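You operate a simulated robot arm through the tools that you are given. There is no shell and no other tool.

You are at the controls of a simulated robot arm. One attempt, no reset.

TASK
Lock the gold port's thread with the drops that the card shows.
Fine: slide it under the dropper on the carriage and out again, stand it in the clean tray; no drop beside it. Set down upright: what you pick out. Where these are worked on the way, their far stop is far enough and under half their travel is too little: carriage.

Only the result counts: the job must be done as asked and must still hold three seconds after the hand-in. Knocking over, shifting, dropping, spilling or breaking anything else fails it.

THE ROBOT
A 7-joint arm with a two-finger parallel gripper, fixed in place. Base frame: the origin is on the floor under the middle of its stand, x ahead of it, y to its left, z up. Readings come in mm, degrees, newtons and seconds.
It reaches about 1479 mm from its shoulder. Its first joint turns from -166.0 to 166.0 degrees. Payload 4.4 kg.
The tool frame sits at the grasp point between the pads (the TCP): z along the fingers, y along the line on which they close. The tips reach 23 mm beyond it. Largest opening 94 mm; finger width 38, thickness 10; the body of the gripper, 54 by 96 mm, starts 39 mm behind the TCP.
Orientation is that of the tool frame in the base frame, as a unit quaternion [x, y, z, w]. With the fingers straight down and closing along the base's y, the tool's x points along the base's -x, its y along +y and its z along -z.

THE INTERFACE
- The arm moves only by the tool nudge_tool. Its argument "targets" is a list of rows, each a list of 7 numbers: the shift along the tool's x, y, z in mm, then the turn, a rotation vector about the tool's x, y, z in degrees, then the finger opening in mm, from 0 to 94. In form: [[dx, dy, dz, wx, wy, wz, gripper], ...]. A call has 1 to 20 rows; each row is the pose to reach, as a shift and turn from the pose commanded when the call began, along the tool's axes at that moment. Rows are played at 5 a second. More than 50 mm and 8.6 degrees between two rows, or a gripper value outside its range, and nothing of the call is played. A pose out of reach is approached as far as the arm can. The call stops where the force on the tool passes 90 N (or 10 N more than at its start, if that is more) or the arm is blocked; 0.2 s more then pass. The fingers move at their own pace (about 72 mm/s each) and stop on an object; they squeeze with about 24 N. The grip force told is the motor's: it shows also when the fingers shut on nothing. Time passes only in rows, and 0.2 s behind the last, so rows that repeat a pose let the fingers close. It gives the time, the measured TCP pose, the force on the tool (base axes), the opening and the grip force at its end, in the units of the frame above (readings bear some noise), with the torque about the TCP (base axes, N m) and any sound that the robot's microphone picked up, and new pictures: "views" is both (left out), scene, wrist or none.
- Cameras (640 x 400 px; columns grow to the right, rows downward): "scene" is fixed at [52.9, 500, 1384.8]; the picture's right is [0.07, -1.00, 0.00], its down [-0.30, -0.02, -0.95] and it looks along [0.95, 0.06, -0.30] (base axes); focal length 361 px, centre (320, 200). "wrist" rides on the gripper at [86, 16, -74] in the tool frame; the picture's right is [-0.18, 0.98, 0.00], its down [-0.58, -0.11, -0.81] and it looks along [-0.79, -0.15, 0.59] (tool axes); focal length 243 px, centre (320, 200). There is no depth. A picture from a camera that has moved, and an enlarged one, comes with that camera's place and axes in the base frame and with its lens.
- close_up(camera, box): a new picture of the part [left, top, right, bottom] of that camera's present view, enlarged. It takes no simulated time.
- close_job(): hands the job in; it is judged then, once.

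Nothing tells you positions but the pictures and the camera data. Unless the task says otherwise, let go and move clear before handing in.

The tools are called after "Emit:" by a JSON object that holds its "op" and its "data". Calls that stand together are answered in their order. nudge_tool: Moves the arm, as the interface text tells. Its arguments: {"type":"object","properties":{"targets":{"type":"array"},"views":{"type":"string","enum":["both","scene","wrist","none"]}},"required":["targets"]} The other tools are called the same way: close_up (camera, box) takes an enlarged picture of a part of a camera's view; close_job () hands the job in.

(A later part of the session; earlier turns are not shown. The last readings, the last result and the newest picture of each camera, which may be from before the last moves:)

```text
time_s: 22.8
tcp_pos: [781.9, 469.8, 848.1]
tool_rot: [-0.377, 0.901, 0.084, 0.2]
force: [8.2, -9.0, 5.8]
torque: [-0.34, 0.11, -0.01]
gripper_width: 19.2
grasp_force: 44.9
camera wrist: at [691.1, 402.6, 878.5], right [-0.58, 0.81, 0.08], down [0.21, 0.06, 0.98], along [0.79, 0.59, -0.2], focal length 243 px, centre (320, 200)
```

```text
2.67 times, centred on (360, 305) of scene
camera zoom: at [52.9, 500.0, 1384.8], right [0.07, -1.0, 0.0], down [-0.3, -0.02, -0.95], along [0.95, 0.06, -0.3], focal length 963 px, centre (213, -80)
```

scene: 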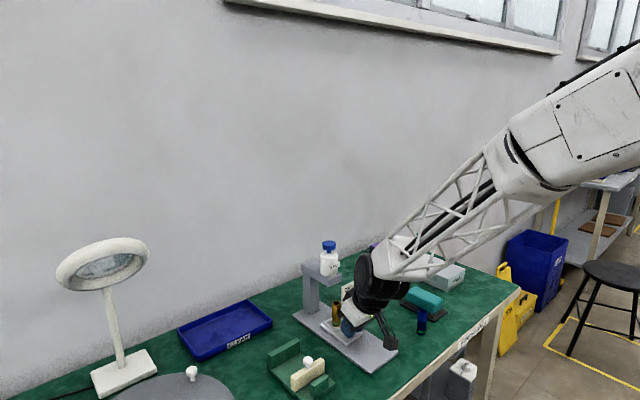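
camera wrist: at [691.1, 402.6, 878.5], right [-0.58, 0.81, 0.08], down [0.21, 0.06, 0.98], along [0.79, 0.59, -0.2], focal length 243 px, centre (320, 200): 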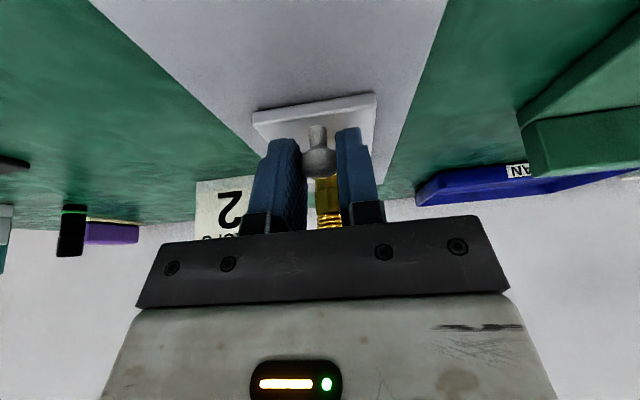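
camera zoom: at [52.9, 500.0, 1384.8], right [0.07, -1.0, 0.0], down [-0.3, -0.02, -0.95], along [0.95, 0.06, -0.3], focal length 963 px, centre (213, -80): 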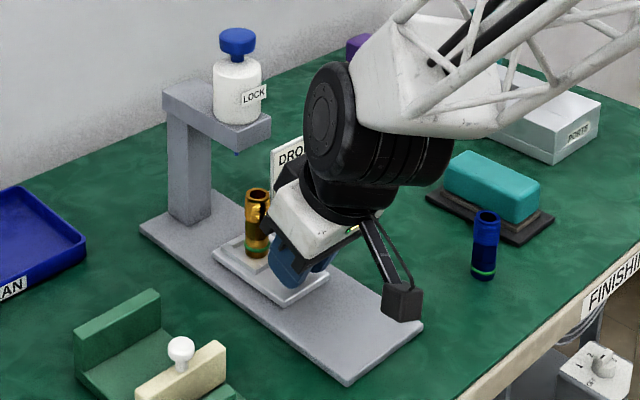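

The carriage has moved about 81 mm and all is steady. I'll continue slowly toward the far stop.

Emit:
{"op": "nudge_tool", "data": {"targets": [[-1.9, -0.12, 0.8, 0, 0, 0, 10], [-4.6, -0.15, 2.0, 0, 0, 0, 10], [-7.3, -0.18, 3.3, 0, 0, 0, 10], [-10, -0.22, 4.5, 0, 0, 0, 10], [-12.7, -0.26, 5.8, 0, 0, 0, 10], [-14.5, -0.3, 6.7, 0, 0, 0, 10], [-16.3, -0.32, 7.5, 0, 0, 0, 10], [-18.1, -0.34, 8.4, 0, 0, 0, 10]]}}

Emit:
{"op": "close_up", "data": {"camera": "scene", "box": [280, 230, 440, 380]}}

```text
time_s: 24.6
tcp_pos: [795.4, 483.8, 846.5]
tool_rot: [-0.377, 0.901, 0.084, 0.2]
force: [11.9, -11.8, 2.2]
torque: [0.06, -0.31, -0.05]
gripper_width: 19.4
grasp_force: 44.4
camera wrist: at [705.1, 416.6, 878.4], right [-0.58, 0.81, 0.08], down [0.21, 0.06, 0.98], along [0.79, 0.59, -0.2], focal length 243 px, centre (320, 200)
```

scene: 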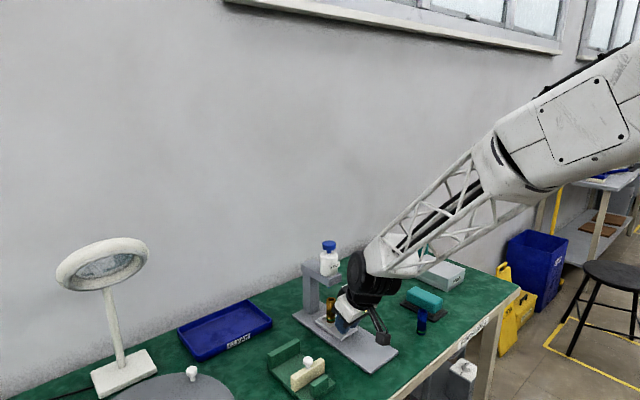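
wrist: 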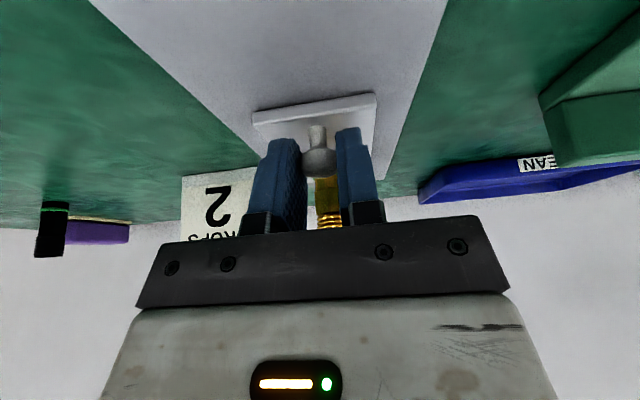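

```text
2.67 times, centred on (360, 305) of scene
camera zoom: at [52.9, 500.0, 1384.8], right [0.07, -1.0, 0.0], down [-0.3, -0.02, -0.95], along [0.95, 0.06, -0.3], focal length 963 px, centre (213, -80)
```

zoom: 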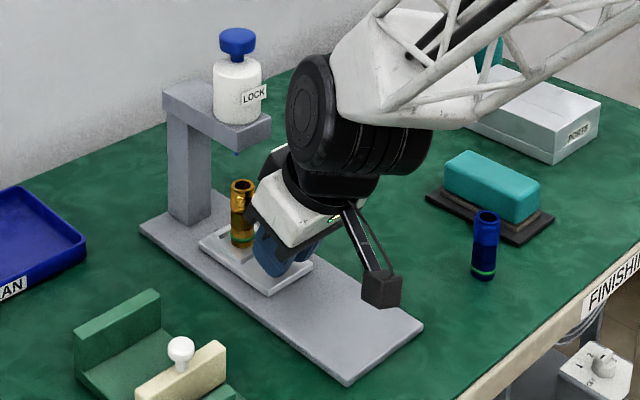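

Travel is about 101 mm now, and the port is nearly under the nozzle. I'll creep forward to find the stop and relieve the side load.

Emit:
{"op": "nudge_tool", "data": {"targets": [[-1, -0.25, 0.4, 0, 0, 0, 10], [-2.3, -0.27, 1.1, 0, 0, 0, 10], [-3.6, -0.29, 1.7, 0, 0, 0, 10], [-4.9, -0.31, 2.3, 0, 0, 0, 10], [-6.2, -0.33, 2.9, 0, 0, 0, 10], [-7.5, -0.35, 3.5, 0, 0, 0, 10]]}}

Emit:
{"op": "close_up", "data": {"camera": "scene", "box": [280, 230, 400, 350]}}

```text
time_s: 26.0
tcp_pos: [800.4, 489.4, 846.8]
tool_rot: [-0.377, 0.901, 0.083, 0.199]
force: [4.6, -6.0, 7.5]
torque: [-0.14, -0.01, -0.01]
gripper_width: 19.3
grasp_force: 44.5
camera wrist: at [711.0, 422.5, 878.3], right [-0.58, 0.81, 0.08], down [0.21, 0.06, 0.98], along [0.79, 0.59, -0.2], focal length 243 px, centre (320, 200)
```

scene: 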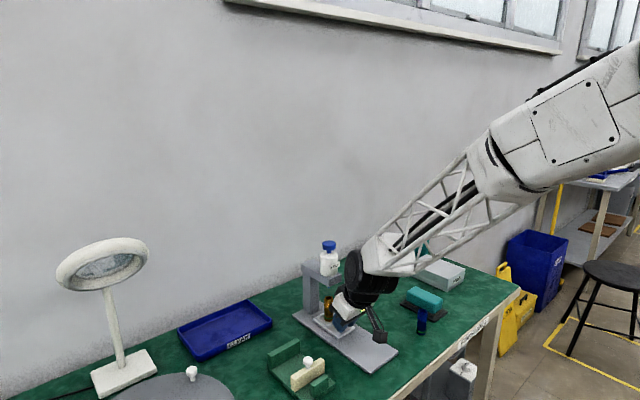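
wrist: 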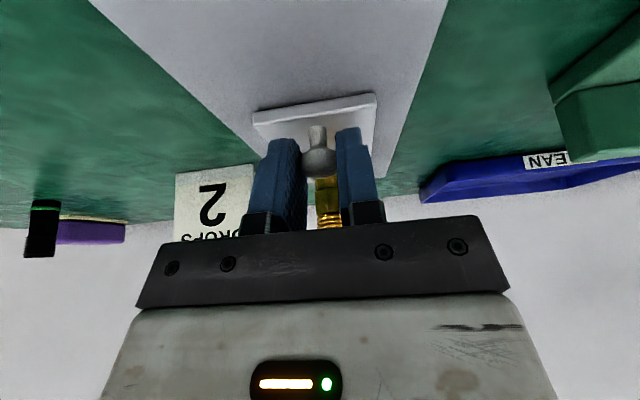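

```text
3.33 times, centred on (340, 290) of scene
camera zoom: at [52.9, 500.0, 1384.8], right [0.07, -1.0, 0.0], down [-0.3, -0.02, -0.95], along [0.95, 0.06, -0.3], focal length 1204 px, centre (253, -100)
```

zoom: 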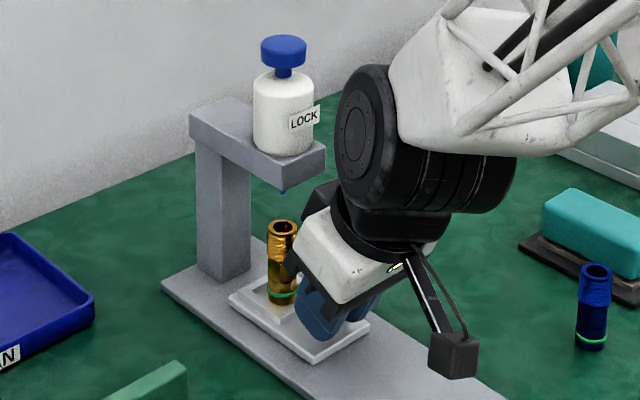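

Visually the port's rim is now about directly below the nozzle. I'll creep a few more millimetres to feel for the far stop.

Emit:
{"op": "nudge_tool", "data": {"targets": [[-1, -0.13, 0.4, 0, 0, 0, 10], [-2, -0.14, 0.8, 0, 0, 0, 10], [-2.9, -0.15, 1.3, 0, 0, 0, 10], [-3.6, -0.16, 1.6, 0, 0, 0, 10]], "views": "none"}}

```text
time_s: 27.0
tcp_pos: [803.0, 492.0, 846.8]
tool_rot: [-0.377, 0.901, 0.083, 0.199]
force: [-32.0, -26.0, 13.5]
torque: [-0.19, 0.31, 0.05]
gripper_width: 19.5
grasp_force: 44.4
```

The 41 N along the rail says the far stop is reached. I'll relieve the push, open, and withdraw along the finger axis, then take a look.

Emit:
{"op": "nudge_tool", "data": {"targets": [[0.6, 0, -0.3, 0, 0, 0, 10], [0.6, 0, -0.3, 0, 0, 0, 24], [0.6, 0, -0.3, 0, 0, 0, 36], [0.6, 0, -0.3, 0, 0, 0, 44], [0.6, 0, -0.3, 0, 0, 0, 44], [0.6, 0, -20, 0, 0, 0, 44], [0.6, 0, -45, 0, 0, 0, 44], [0.6, 0, -75, 0, 0, 0, 44], [0.6, 0, -110, 0, 0, 0, 44], [0.6, 0, -110, 0, 0, 0, 44]]}}

Emit:
{"op": "close_up", "data": {"camera": "scene", "box": [280, 230, 400, 350]}}

Emit:
{"op": "close_up", "data": {"camera": "wrist", "box": [250, 0, 400, 240]}}

```text
time_s: 29.2
tcp_pos: [770.0, 458.6, 947.0]
tool_rot: [-0.377, 0.901, 0.084, 0.2]
force: [0.1, -0.7, -0.1]
torque: [-0.01, 0.03, -0.01]
gripper_width: 44.1
grasp_force: 0.3
camera wrist: at [680.2, 391.1, 978.1], right [-0.58, 0.81, 0.08], down [0.21, 0.06, 0.98], along [0.79, 0.59, -0.2], focal length 243 px, centre (320, 200)
```

scene: 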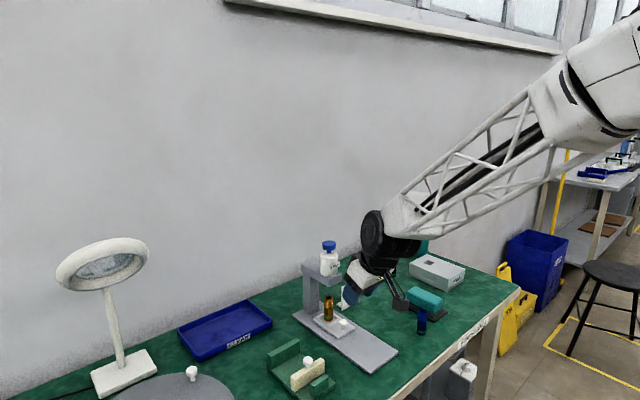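
wrist: 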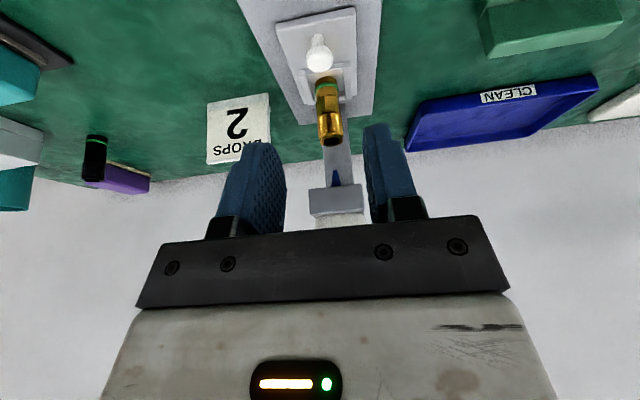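

```text
3.33 times, centred on (340, 290) of scene
camera zoom: at [52.9, 500.0, 1384.8], right [0.07, -1.0, 0.0], down [-0.3, -0.02, -0.95], along [0.95, 0.06, -0.3], focal length 1204 px, centre (253, -100)
```

zoom: 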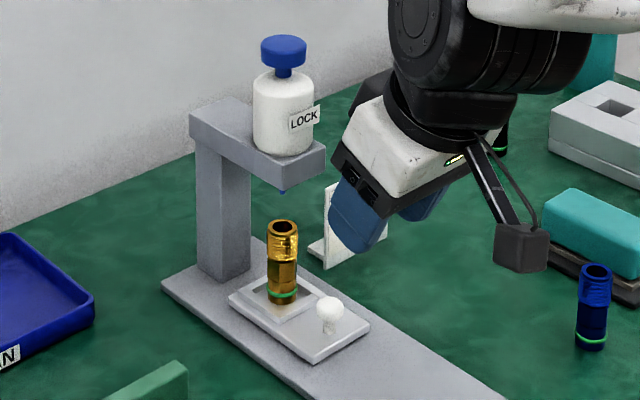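

```text
1.67 times, centred on (325, 120) of wrist
camera zoom: at [680.2, 391.1, 978.1], right [-0.58, 0.81, 0.08], down [0.21, 0.06, 0.98], along [0.79, 0.59, -0.2], focal length 404 px, centre (312, 333)
```

zoom: 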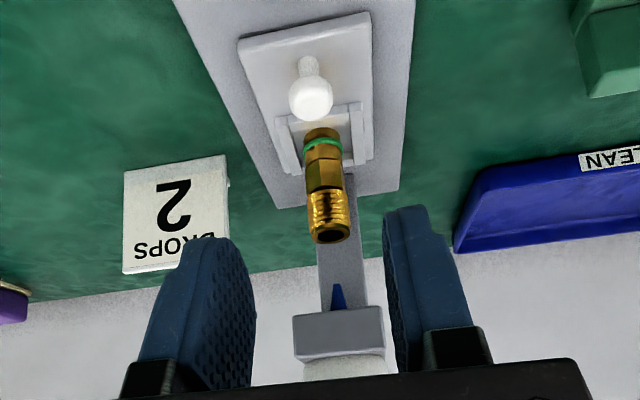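

The carriage holds at the far stop, with the port's rim centre (~(842, 530)) under the nozzle (~(839.5, 530.5)). No drop has come yet, so the blue cap must be the plunger. I'll rise, straighten the hand, close the fingers and move above the cap.

Emit:
{"op": "nudge_tool", "data": {"targets": [[-16.9, 0, -36.2, 0, 6.2, 0, 20], [-33.8, 0, -72.5, 0, 12.5, 0, 0], [-50.7, 0, -108.7, 0, 18.7, 0, 0], [-67.6, 0, -145, 0, 25, 0, 0], [-98.4, 0, -130.6, 0, 25, 0, 0], [-129.2, 0, -116.2, 0, 25, 0, 0], [-160, 0, -101.9, 0, 25, 0, 0], [-160, 0, -101.9, 0, 25, 0, 0]]}}

Emit:
{"op": "close_up", "data": {"camera": "scene", "box": [270, 190, 410, 340]}}

Emit:
{"op": "close_up", "data": {"camera": "wrist", "box": [240, 0, 420, 240]}}

```text
time_s: 31.0
tcp_pos: [842.9, 531.4, 1105.4]
tool_rot: [-0.386, 0.923, -0.001, 0.0]
force: [0.2, -0.6, 0.7]
torque: [-0.01, 0.0, 0.02]
gripper_width: 0.0
grasp_force: 23.8
camera wrist: at [769.0, 480.9, 1180.7], right [-0.57, 0.82, 0.0], down [0.49, 0.34, 0.81], along [0.66, 0.46, -0.59], focal length 243 px, centre (320, 200)
```

scene: 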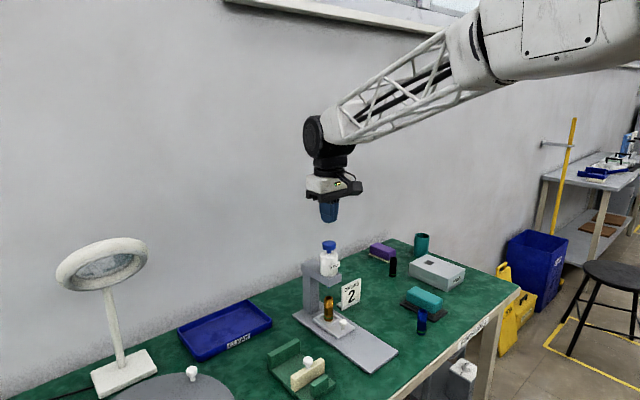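
wrist: 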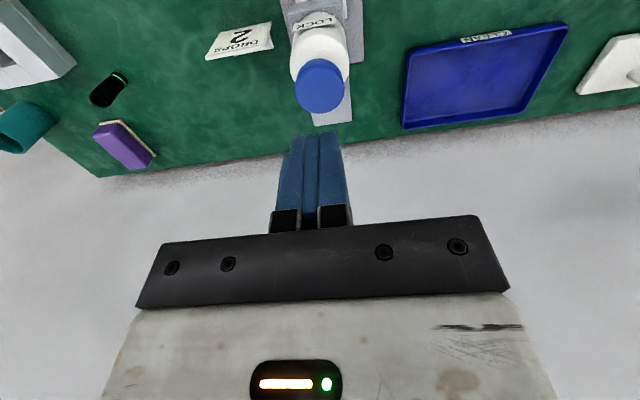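

```text
2.67 times, centred on (340, 265) of scene
camera zoom: at [52.9, 500.0, 1384.8], right [0.07, -1.0, 0.0], down [-0.3, -0.02, -0.95], along [0.95, 0.06, -0.3], focal length 963 px, centre (267, 27)
```

zoom: 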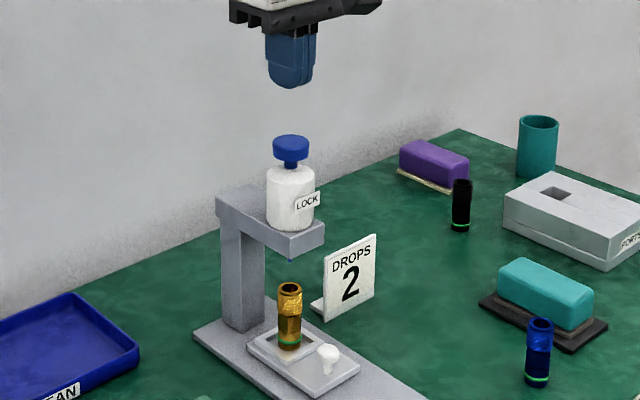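

```text
1.67 times, centred on (330, 120) of wrist
camera zoom: at [769.0, 480.9, 1180.7], right [-0.57, 0.82, 0.0], down [0.49, 0.34, 0.81], along [0.66, 0.46, -0.59], focal length 404 px, centre (303, 333)
```

zoom: 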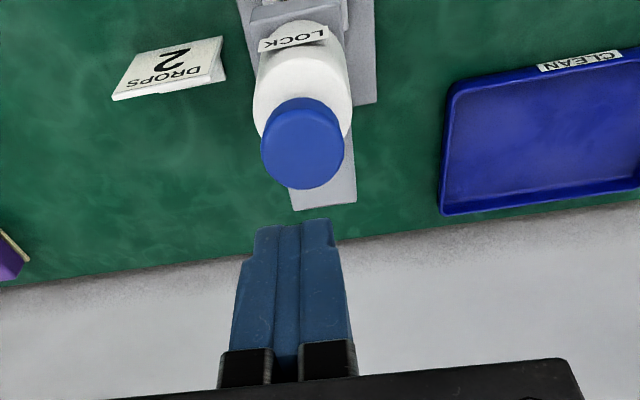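

The closed fingertips are centred above the cap (cap top near z≈1030). I'll lower to just above it.

Emit:
{"op": "nudge_tool", "data": {"targets": [[0, 0, 15, 0, 0, 0, 0], [0, 0, 30, 0, 0, 0, 0], [0, 0, 42, 0, 0, 0, 0], [0, 0, 48, 0, 0, 0, 0], [0, 0, 48, 0, 0, 0, 0]]}}

Emit:
{"op": "close_up", "data": {"camera": "scene", "box": [290, 210, 370, 330]}}

Emit:
{"op": "close_up", "data": {"camera": "wrist", "box": [240, 0, 420, 240]}}

```text
time_s: 32.2
tcp_pos: [841.1, 531.1, 1059.5]
tool_rot: [-0.385, 0.923, 0.0, 0.0]
force: [0.2, 0.1, 0.1]
torque: [0.03, -0.01, 0.0]
gripper_width: 0.1
grasp_force: 23.3
camera wrist: at [768.5, 480.5, 1133.3], right [-0.57, 0.82, 0.0], down [0.49, 0.34, 0.81], along [0.66, 0.46, -0.59], focal length 243 px, centre (320, 200)
```

scene: 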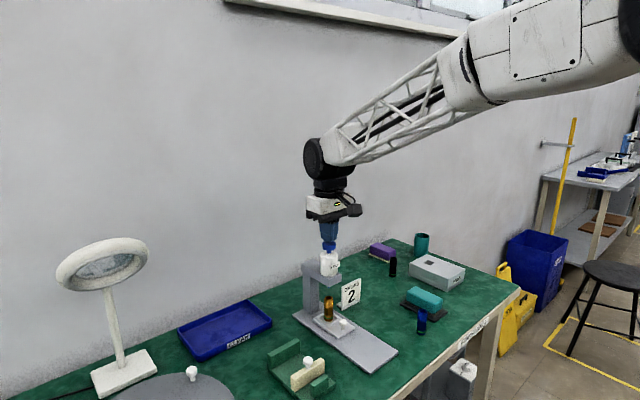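
wrist: 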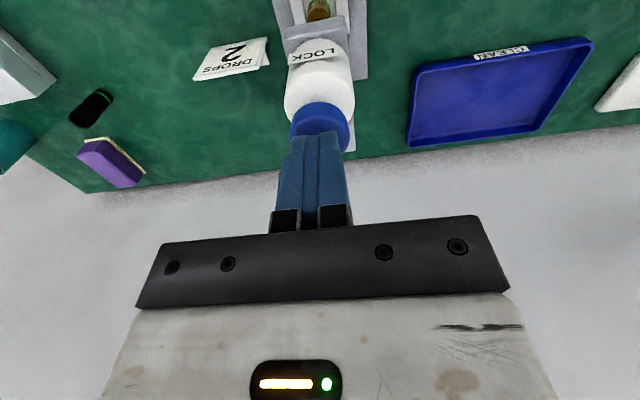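

```text
3.33 times, centred on (330, 270) of scene
camera zoom: at [52.9, 500.0, 1384.8], right [0.07, -1.0, 0.0], down [-0.3, -0.02, -0.95], along [0.95, 0.06, -0.3], focal length 1204 px, centre (287, -33)
```

zoom: 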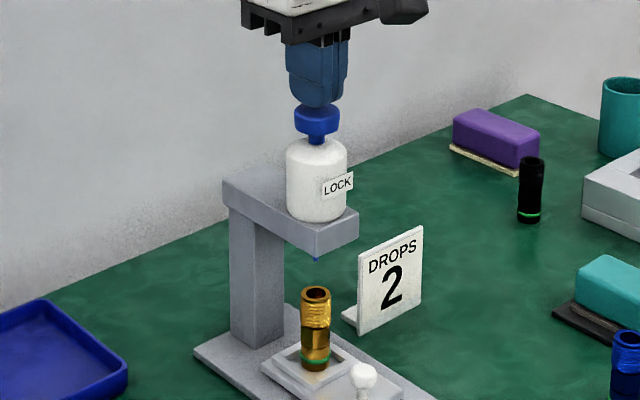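

```text
1.67 times, centred on (330, 120) of wrist
camera zoom: at [768.5, 480.5, 1133.3], right [-0.57, 0.82, 0.0], down [0.49, 0.34, 0.81], along [0.66, 0.46, -0.59], focal length 404 px, centre (303, 333)
```

zoom: 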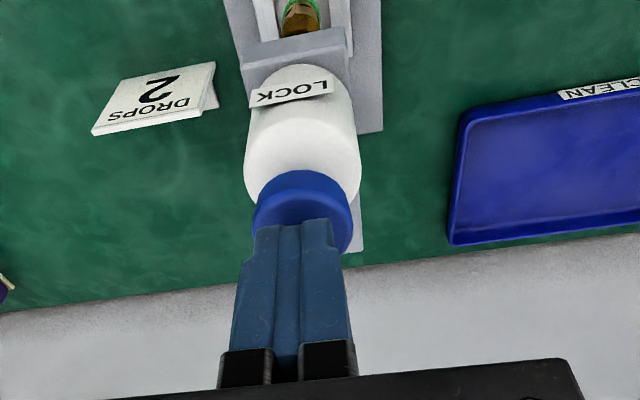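

The fingertips are just above the cap's middle. I'll lower in 1 mm steps to find contact.

Emit:
{"op": "nudge_tool", "data": {"targets": [[0, 0, 1, 0, 0, 0, 0], [0, 0, 2, 0, 0, 0, 0], [0, 0, 3, 0, 0, 0, 0], [0, 0, 4, 0, 0, 0, 0]], "views": "none"}}

```text
time_s: 33.2
tcp_pos: [841.6, 531.3, 1054.7]
tool_rot: [-0.387, 0.922, 0.0, 0.0]
force: [0.6, 0.0, 0.9]
torque: [-0.01, 0.0, 0.01]
gripper_width: 0.0
grasp_force: 24.2
```

Emit:
{"op": "nudge_tool", "data": {"targets": [[0, 0, 1, 0, 0, 0, 0], [0, 0, 2, 0, 0, 0, 0]], "views": "none"}}

```text
time_s: 33.8
tcp_pos: [842.1, 531.4, 1052.9]
tool_rot: [-0.386, 0.923, 0.0, 0.0]
force: [0.3, -1.1, 1.2]
torque: [0.01, 0.03, 0.01]
gripper_width: 0.0
grasp_force: 23.6
```

Emit:
{"op": "nudge_tool", "data": {"targets": [[0, 0, 1, 0, 0, 0, 0], [0, 0, 2, 0, 0, 0, 0]], "views": "none"}}

Emit:
{"op": "close_up", "data": {"camera": "scene", "box": [290, 220, 370, 330]}}

```text
time_s: 34.4
tcp_pos: [842.4, 532.3, 1050.0]
tool_rot: [-0.386, 0.922, 0.0, 0.0]
force: [-1.1, 0.5, 2.1]
torque: [0.01, 0.0, 0.0]
gripper_width: 0.0
grasp_force: 23.7
```

```text
3.64 times, centred on (330, 275) of scene
camera zoom: at [52.9, 500.0, 1384.8], right [0.07, -1.0, 0.0], down [-0.3, -0.02, -0.95], along [0.95, 0.06, -0.3], focal length 1313 px, centre (284, -73)
```

zoom: 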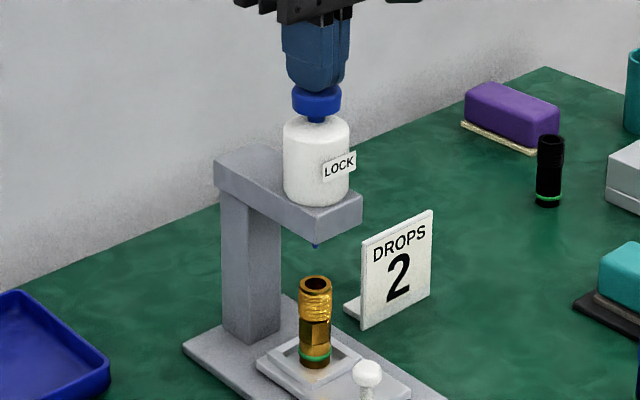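

There is light contact, about 2 N. I'll keep pressing gently in 1 mm steps and watch for a sound or force change.

Emit:
{"op": "nudge_tool", "data": {"targets": [[0, 0, 1, 0, 0, 0, 0], [0, 0, 2, 0, 0, 0, 0]], "views": "none"}}

Emit:
{"op": "close_up", "data": {"camera": "scene", "box": [300, 230, 360, 330]}}

```text
time_s: 35.0
tcp_pos: [842.3, 530.7, 1048.3]
tool_rot: [-0.386, 0.923, 0.0, 0.0]
force: [-0.3, 1.0, 3.1]
torque: [0.04, 0.06, -0.01]
gripper_width: 0.1
grasp_force: 24.2
heard: click
```

```text
4.00 times, centred on (330, 280) of scene
camera zoom: at [52.9, 500.0, 1384.8], right [0.07, -1.0, 0.0], down [-0.3, -0.02, -0.95], along [0.95, 0.06, -0.3], focal length 1444 px, centre (280, -120)
```

zoom: 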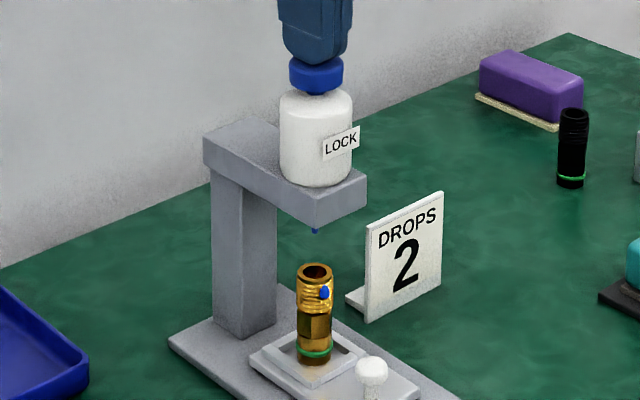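

A click was heard and a blue drop appeared on the port's thread. I'll look closer before releasing.

Emit:
{"op": "close_up", "data": {"camera": "scene", "box": [313, 285, 345, 330]}}

Emit:
{"op": "close_up", "data": {"camera": "wrist", "box": [280, 0, 360, 60]}}

```text
8.89 times, centred on (329, 308) of scene
camera zoom: at [52.9, 500.0, 1384.8], right [0.07, -1.0, 0.0], down [-0.3, -0.02, -0.95], along [0.95, 0.06, -0.3], focal length 3210 px, centre (240, -756)
```

zoom: 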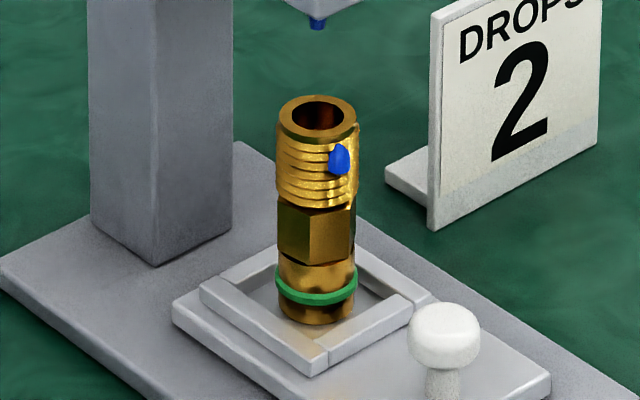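

```text
6.67 times, centred on (320, 30) of wrist
camera zoom: at [769.1, 480.8, 1123.2], right [-0.57, 0.82, 0.0], down [0.49, 0.34, 0.81], along [0.66, 0.46, -0.59], focal length 1618 px, centre (320, 1333)
```

zoom: 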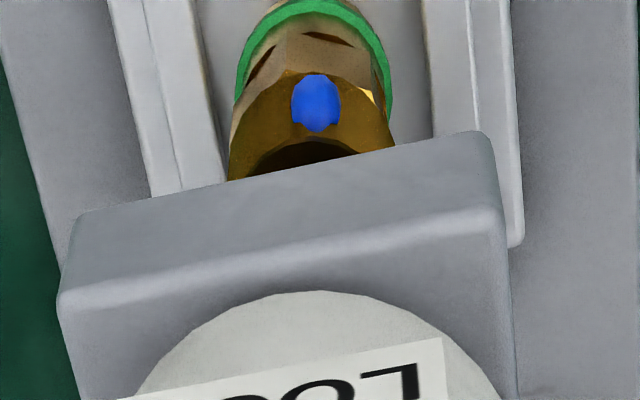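

One drop is on the gold port's thread and nothing is beside it. I'll release the plunger fully.

Emit:
{"op": "nudge_tool", "data": {"targets": [[0, 0, -4, 0, 0, 0, 0], [0, 0, -8, 0, 0, 0, 0], [0, 0, -12, 0, 0, 0, 0], [0, 0, -12, 0, 0, 0, 0], [0, 0, -12, 0, 0, 0, 0]]}}

Emit:
{"op": "close_up", "data": {"camera": "scene", "box": [300, 230, 360, 330]}}

```text
time_s: 36.2
tcp_pos: [842.7, 531.7, 1059.1]
tool_rot: [-0.386, 0.922, -0.001, 0.0]
force: [-0.6, 0.0, -0.3]
torque: [-0.02, -0.04, 0.01]
gripper_width: 0.2
grasp_force: 24.6
camera wrist: at [769.0, 480.8, 1135.3], right [-0.57, 0.82, 0.0], down [0.49, 0.34, 0.81], along [0.66, 0.46, -0.59], focal length 243 px, centre (320, 200)
```

scene: 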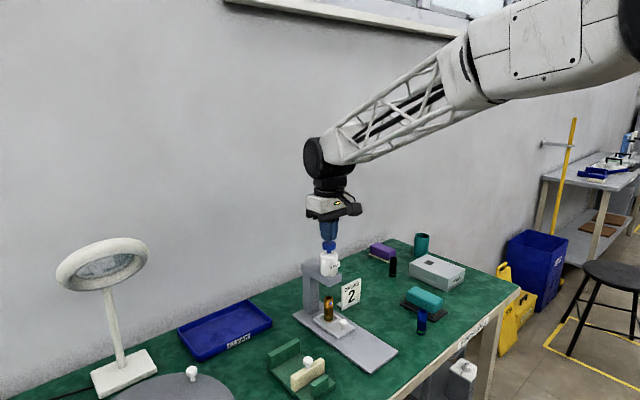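
wrist: 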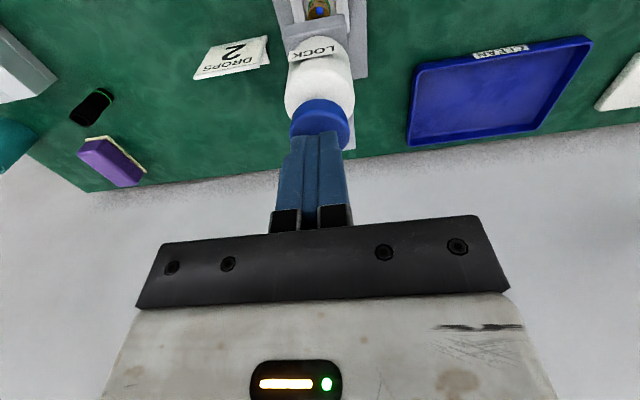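

```text
4.00 times, centred on (330, 280) of scene
camera zoom: at [52.9, 500.0, 1384.8], right [0.07, -1.0, 0.0], down [-0.3, -0.02, -0.95], along [0.95, 0.06, -0.3], focal length 1444 px, centre (280, -120)
```

zoom: 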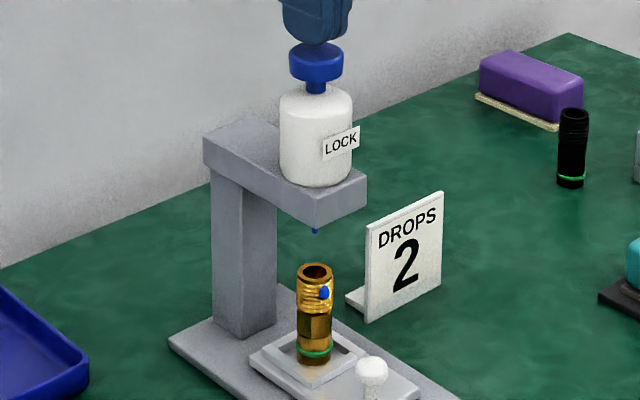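

The cap has sprung back up. Now the second press, going slowly to the click.

Emit:
{"op": "nudge_tool", "data": {"targets": [[0, 0, 3, 0, 0, 0, 0], [0, 0, 5, 0, 0, 0, 0], [0, 0, 7, 0, 0, 0, 0], [0, 0, 8, 0, 0, 0, 0], [0, 0, 9, 0, 0, 0, 0], [0, 0, 10, 0, 0, 0, 0], [0, 0, 11, 0, 0, 0, 0], [0, 0, 12, 0, 0, 0, 0]]}}

Emit:
{"op": "close_up", "data": {"camera": "scene", "box": [313, 285, 345, 330]}}

```text
time_s: 38.0
tcp_pos: [842.9, 531.4, 1048.1]
tool_rot: [-0.387, 0.922, 0.0, 0.001]
force: [0.8, -1.4, 2.1]
torque: [-0.02, -0.01, 0.0]
gripper_width: 0.0
grasp_force: 23.9
heard: click
camera wrist: at [769.0, 480.8, 1123.3], right [-0.57, 0.82, 0.0], down [0.49, 0.34, 0.81], along [0.66, 0.46, -0.59], focal length 243 px, centre (320, 200)
```

scene: 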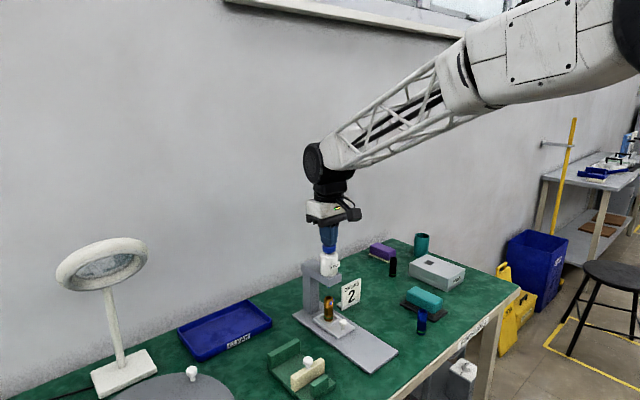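
wrist: 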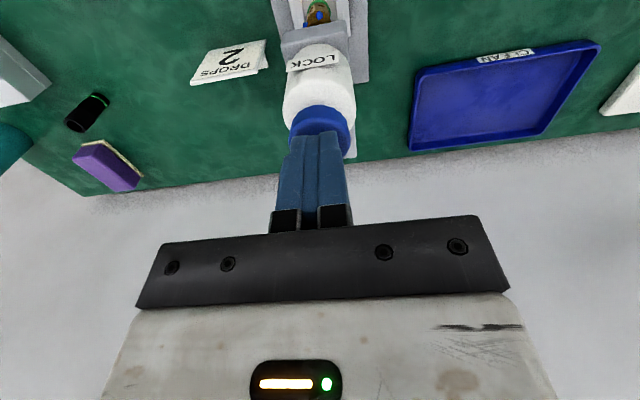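

```text
8.89 times, centred on (329, 308) of scene
camera zoom: at [52.9, 500.0, 1384.8], right [0.07, -1.0, 0.0], down [-0.3, -0.02, -0.95], along [0.95, 0.06, -0.3], focal length 3210 px, centre (240, -756)
```

zoom: 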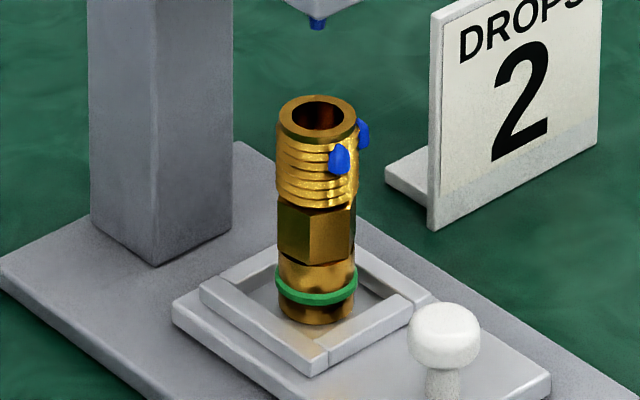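

The second click came and two drops now sit on the port's thread, matching the card. I'll rise off the cap and return over the knob with the tilted hand.

Emit:
{"op": "nudge_tool", "data": {"targets": [[0, 0, -30, 0, 0, 0, 0], [0, 0, -60, 0, 0, 0, 0], [35, 0, -60, 0, 0, 0, 0], [70, 0, -60, 0, 0, 0, 20], [101.9, 0, -60, 0, -8, 0, 40], [101.9, 0, -20, 0, -16, 0, 44], [101.9, 0, 20, 0, -24, 0, 44], [101.9, 0, 60, 0, -25, 0, 44], [101.9, 0, 102, 0, -25, 0, 44], [101.9, 0, 102, 0, -25, 0, 44]]}}

Emit:
{"op": "close_up", "data": {"camera": "scene", "box": [290, 230, 400, 350]}}

Emit:
{"op": "close_up", "data": {"camera": "wrist", "box": [280, 20, 370, 170]}}

```text
time_s: 40.2
tcp_pos: [770.5, 458.7, 945.5]
tool_rot: [-0.377, 0.901, 0.083, 0.199]
force: [0.0, -0.3, -0.2]
torque: [0.05, -0.04, -0.02]
gripper_width: 43.9
grasp_force: 0.0
camera wrist: at [680.5, 391.6, 977.9], right [-0.58, 0.81, 0.08], down [0.21, 0.06, 0.98], along [0.79, 0.59, -0.2], focal length 243 px, centre (320, 200)
```

scene: 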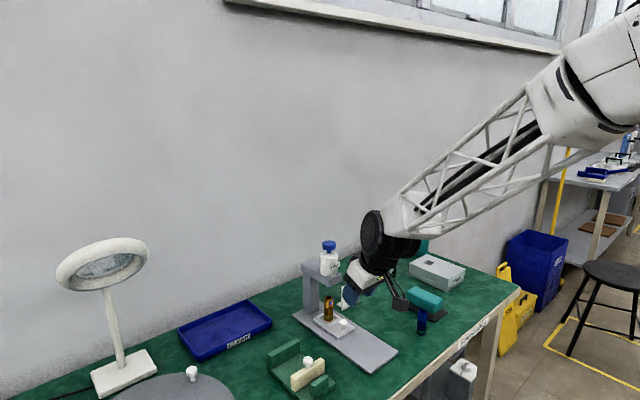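
wrist: 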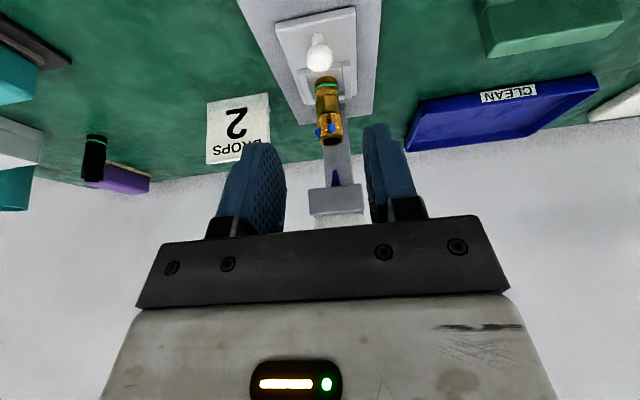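

```text
3.33 times, centred on (345, 290) of scene
camera zoom: at [52.9, 500.0, 1384.8], right [0.07, -1.0, 0.0], down [-0.3, -0.02, -0.95], along [0.95, 0.06, -0.3], focal length 1204 px, centre (237, -100)
```

zoom: 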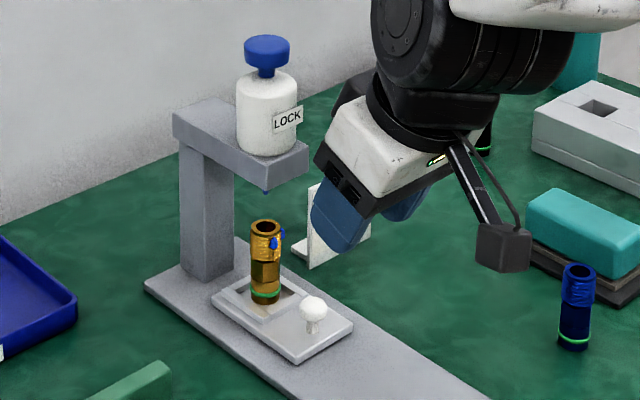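

```text
2.67 times, centred on (325, 95) of wrist
camera zoom: at [680.5, 391.6, 977.9], right [-0.58, 0.81, 0.08], down [0.21, 0.06, 0.98], along [0.79, 0.59, -0.2], focal length 647 px, centre (307, 480)
```

zoom: 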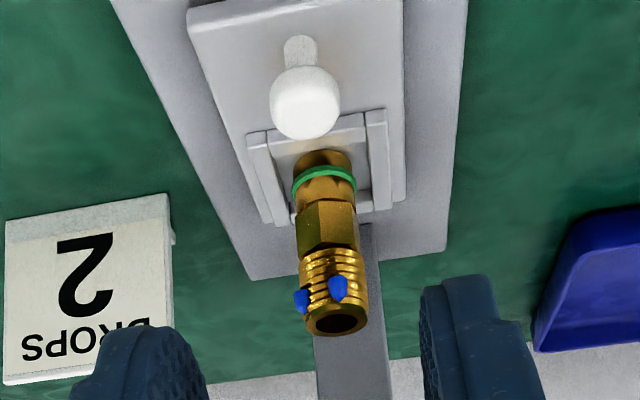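

I'll go back down the same line to the knob and close on it.

Emit:
{"op": "nudge_tool", "data": {"targets": [[0, 0, 30, 0, 0, 0, 44], [0, 0, 60, 0, 0, 0, 44], [0, 0, 85, 0, 0, 0, 44], [0, 0, 100, 0, 0, 0, 44], [0, 0, 110, 0, 0, 0, 44], [0, 0, 110, 0, 0, 0, 30], [0, 0, 110, 0, 0, 0, 15], [0, 0, 110, 0, 0, 0, 10], [0, 0, 110, 0, 0, 0, 10]]}}

Emit:
{"op": "close_up", "data": {"camera": "wrist", "box": [220, 60, 420, 240]}}

```text
time_s: 42.2
tcp_pos: [802.7, 492.3, 846.7]
tool_rot: [-0.377, 0.901, 0.083, 0.199]
force: [-9.3, 9.3, -1.3]
torque: [0.2, -0.03, 0.03]
gripper_width: 19.4
grasp_force: 45.0
camera wrist: at [713.3, 424.6, 878.5], right [-0.58, 0.81, 0.08], down [0.21, 0.06, 0.98], along [0.79, 0.59, -0.2], focal length 243 px, centre (320, 200)
```

scene: 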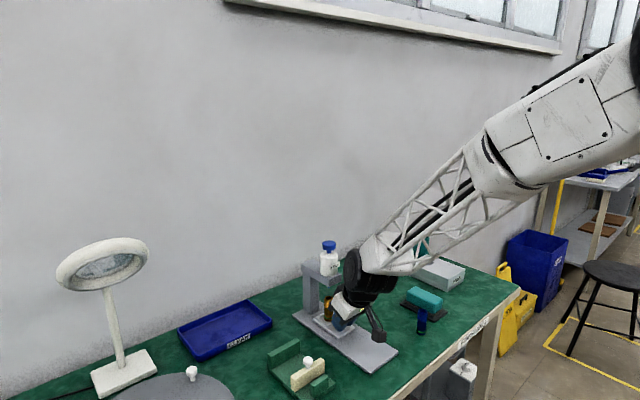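
wrist: 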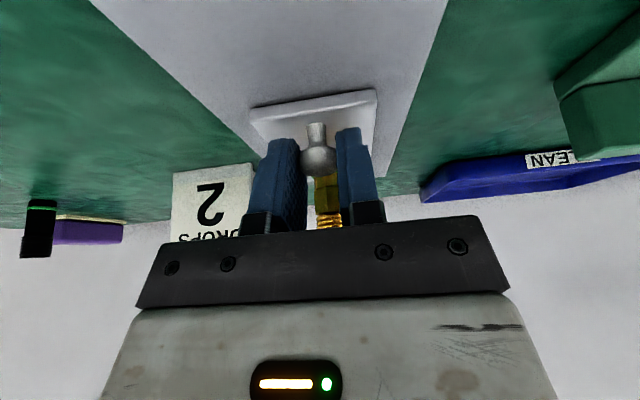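

```text
2.22 times, centred on (320, 150) of wrist
camera zoom: at [713.3, 424.6, 878.5], right [-0.58, 0.81, 0.08], down [0.21, 0.06, 0.98], along [0.79, 0.59, -0.2], focal length 539 px, centre (320, 311)
```

zoom: 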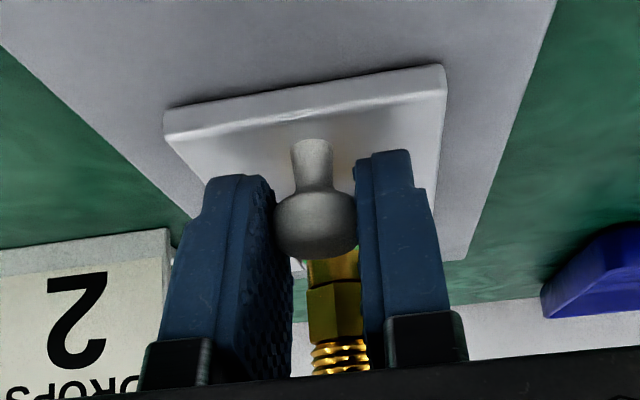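

The knob is gripped again. I'll pull the carriage back out slowly, about half the travel first.

Emit:
{"op": "nudge_tool", "data": {"targets": [[0.9, 0.15, -0.4, 0, 0, 0, 10], [2.7, 0.17, -1.3, 0, 0, 0, 10], [5.9, 0.2, -2.7, 0, 0, 0, 10], [9.5, 0.24, -4.4, 0, 0, 0, 10], [13.1, 0.28, -6.1, 0, 0, 0, 10], [16.8, 0.31, -7.8, 0, 0, 0, 10], [20.4, 0.35, -9.5, 0, 0, 0, 10], [24, 0.39, -11.2, 0, 0, 0, 10], [27.6, 0.42, -12.9, 0, 0, 0, 10], [31.3, 0.46, -14.6, 0, 0, 0, 10], [34.9, 0.5, -16.3, 0, 0, 0, 10], [38.5, 0.53, -18, 0, 0, 0, 10], [42.1, 0.57, -19.7, 0, 0, 0, 10], [45.3, 0.6, -21.1, 0, 0, 0, 10], [47.1, 0.62, -22, 0, 0, 0, 10], [48, 0.63, -22.4, 0, 0, 0, 10]]}}

Emit:
{"op": "close_up", "data": {"camera": "scene", "box": [290, 230, 400, 370]}}

```text
time_s: 45.6
tcp_pos: [766.7, 454.9, 846.6]
tool_rot: [-0.377, 0.901, 0.084, 0.199]
force: [-4.5, 4.9, 15.4]
torque: [0.16, -0.08, 0.1]
gripper_width: 19.4
grasp_force: 45.4
camera wrist: at [676.1, 387.5, 878.4], right [-0.58, 0.81, 0.08], down [0.21, 0.06, 0.98], along [0.79, 0.59, -0.2], focal length 243 px, centre (320, 200)
```

scene: 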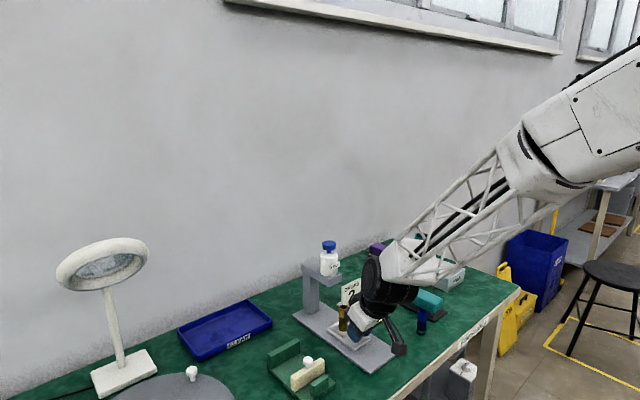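
wrist: 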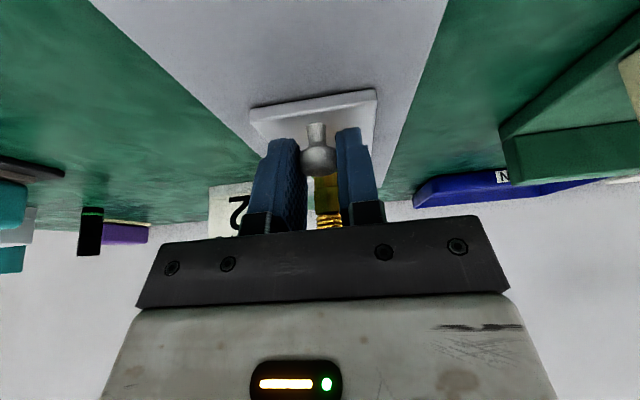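

```text
2.86 times, centred on (345, 300) of scene
camera zoom: at [52.9, 500.0, 1384.8], right [0.07, -1.0, 0.0], down [-0.3, -0.02, -0.95], along [0.95, 0.06, -0.3], focal length 1032 px, centre (249, -86)
```

zoom: 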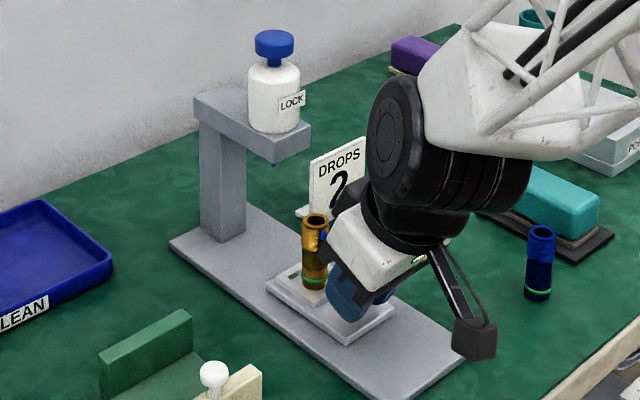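

All is steady. I'll continue to nearly the original position, easing the vertical load a little.

Emit:
{"op": "nudge_tool", "data": {"targets": [[1.7, 0.1, -1.0, 0, 0, 0, 10], [4.4, 0.13, -2.3, 0, 0, 0, 10], [8.1, 0.17, -4.0, 0, 0, 0, 10], [11.7, 0.2, -5.7, 0, 0, 0, 10], [15.3, 0.24, -7.4, 0, 0, 0, 10], [18.9, 0.28, -9.1, 0, 0, 0, 10], [22.6, 0.32, -10.8, 0, 0, 0, 10], [26.2, 0.35, -12.5, 0, 0, 0, 10], [29.8, 0.39, -14.1, 0, 0, 0, 10], [33.4, 0.43, -15.8, 0, 0, 0, 10], [37.1, 0.47, -17.5, 0, 0, 0, 10], [40.7, 0.5, -19.2, 0, 0, 0, 10], [44.3, 0.54, -20.9, 0, 0, 0, 10], [47.1, 0.57, -22.2, 0, 0, 0, 10], [49.8, 0.6, -23.4, 0, 0, 0, 10], [51.6, 0.62, -24.3, 0, 0, 0, 10]]}}

Emit:
{"op": "close_up", "data": {"camera": "scene", "box": [290, 230, 420, 380]}}

```text
time_s: 49.0
tcp_pos: [724.8, 413.2, 845.9]
tool_rot: [-0.378, 0.9, 0.084, 0.199]
force: [10.8, -1.3, -2.7]
torque: [0.03, -0.13, 0.0]
gripper_width: 19.3
grasp_force: 45.6
camera wrist: at [635.3, 346.9, 878.4], right [-0.58, 0.81, 0.08], down [0.21, 0.06, 0.98], along [0.79, 0.59, -0.2], focal length 243 px, centre (320, 200)
```

scene: 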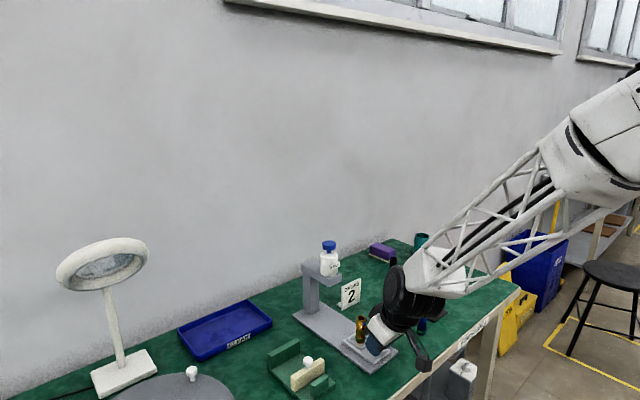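
wrist: 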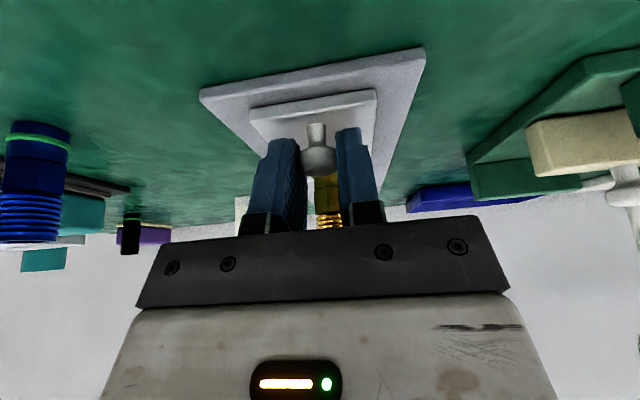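

```text
2.67 times, centred on (355, 305) of scene
camera zoom: at [52.9, 500.0, 1384.8], right [0.07, -1.0, 0.0], down [-0.3, -0.02, -0.95], along [0.95, 0.06, -0.3], focal length 963 px, centre (227, -80)
```

zoom: 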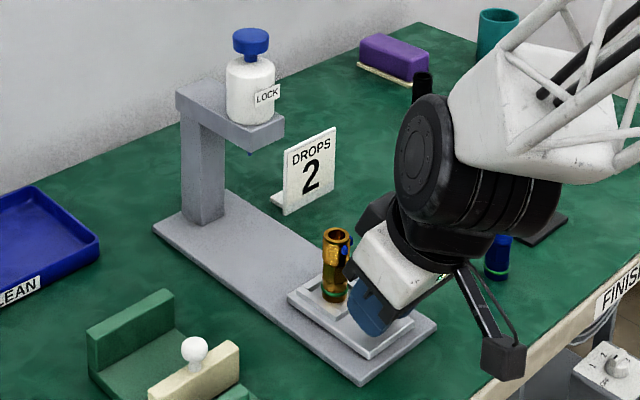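

I'm within about 2.5 mm of the starting position. I'll ease back to it.

Emit:
{"op": "nudge_tool", "data": {"targets": [[0.9, 0.01, -0.4, 0, 0, 0, 10], [1.6, 0.02, -0.8, 0, 0, 0, 10], [2.3, 0.02, -1.1, 0, 0, 0, 10]], "views": "none"}}

```text
time_s: 49.8
tcp_pos: [723.7, 412.7, 847.1]
tool_rot: [-0.377, 0.901, 0.083, 0.2]
force: [28.3, 15.6, -7.5]
torque: [0.18, -0.31, 0.02]
gripper_width: 19.0
grasp_force: 45.1
```

The home stop is reached. I'll relieve the pull, open, and withdraw along the finger axis.

Emit:
{"op": "nudge_tool", "data": {"targets": [[-0.7, 0, 0.3, 0, 0, 0, 10], [-0.7, 0, 0.3, 0, 0, 0, 24], [-0.7, 0, 0.3, 0, 0, 0, 36], [-0.7, 0, 0.3, 0, 0, 0, 44], [-0.7, 0, 0.3, 0, 0, 0, 44], [-0.7, 0, -20, 0, 0, 0, 44], [-0.7, 0, -45, 0, 0, 0, 44], [-0.7, 0, -75, 0, 0, 0, 44], [-0.7, 0, -110, 0, 0, 0, 44], [-0.7, 0, -110, 0, 0, 0, 44]]}}

Emit:
{"op": "close_up", "data": {"camera": "scene", "box": [335, 295, 400, 360]}}

Emit:
{"op": "close_up", "data": {"camera": "wrist", "box": [260, 10, 390, 190]}}

```text
time_s: 52.0
tcp_pos: [692.4, 379.1, 945.8]
tool_rot: [-0.377, 0.901, 0.083, 0.199]
force: [-0.2, -0.2, 0.1]
torque: [0.01, 0.0, 0.0]
gripper_width: 44.1
grasp_force: 0.0
camera wrist: at [602.1, 312.2, 978.4], right [-0.58, 0.81, 0.08], down [0.21, 0.06, 0.98], along [0.79, 0.59, -0.2], focal length 243 px, centre (320, 200)
```

scene: 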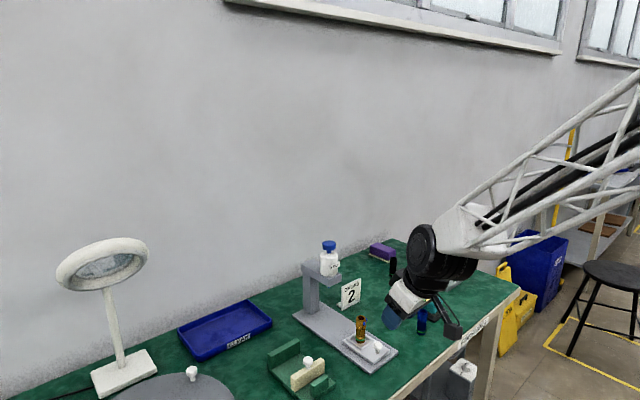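
wrist: 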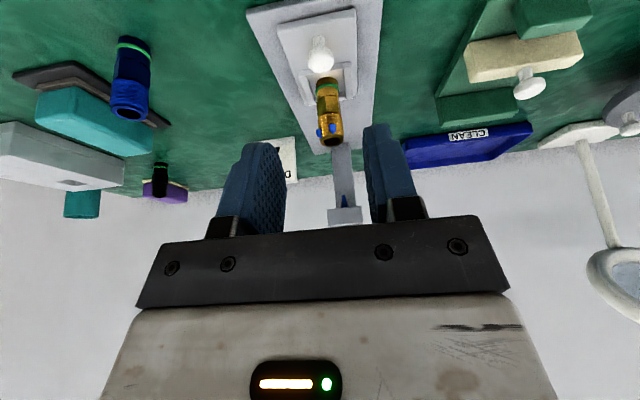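

```text
6.15 times, centred on (368, 328) of scene
camera zoom: at [52.9, 500.0, 1384.8], right [0.07, -1.0, 0.0], down [-0.3, -0.02, -0.95], along [0.95, 0.06, -0.3], focal length 2222 px, centre (28, -585)
```

zoom: 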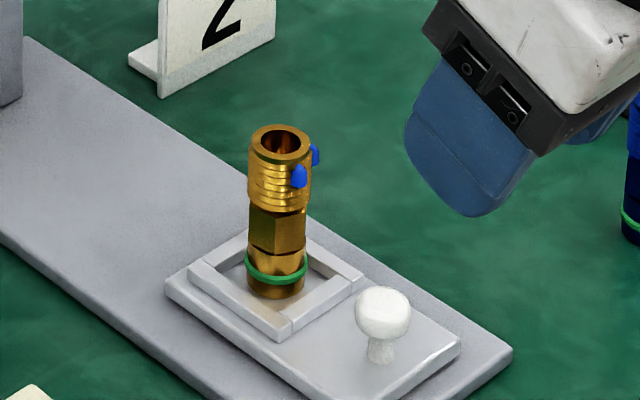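

```text
2.22 times, centred on (325, 100) of wrist
camera zoom: at [602.1, 312.2, 978.4], right [-0.58, 0.81, 0.08], down [0.21, 0.06, 0.98], along [0.79, 0.59, -0.2], focal length 539 px, centre (309, 422)
```

zoom: 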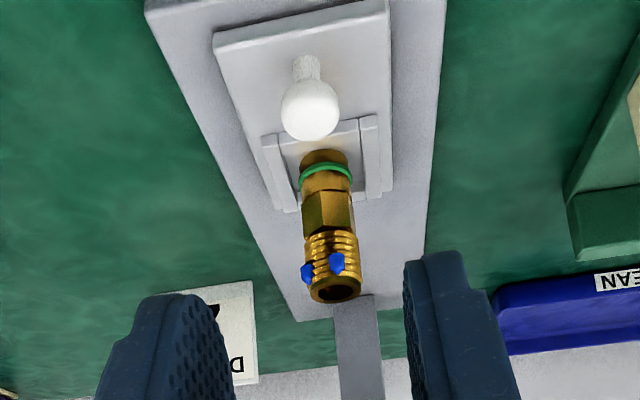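

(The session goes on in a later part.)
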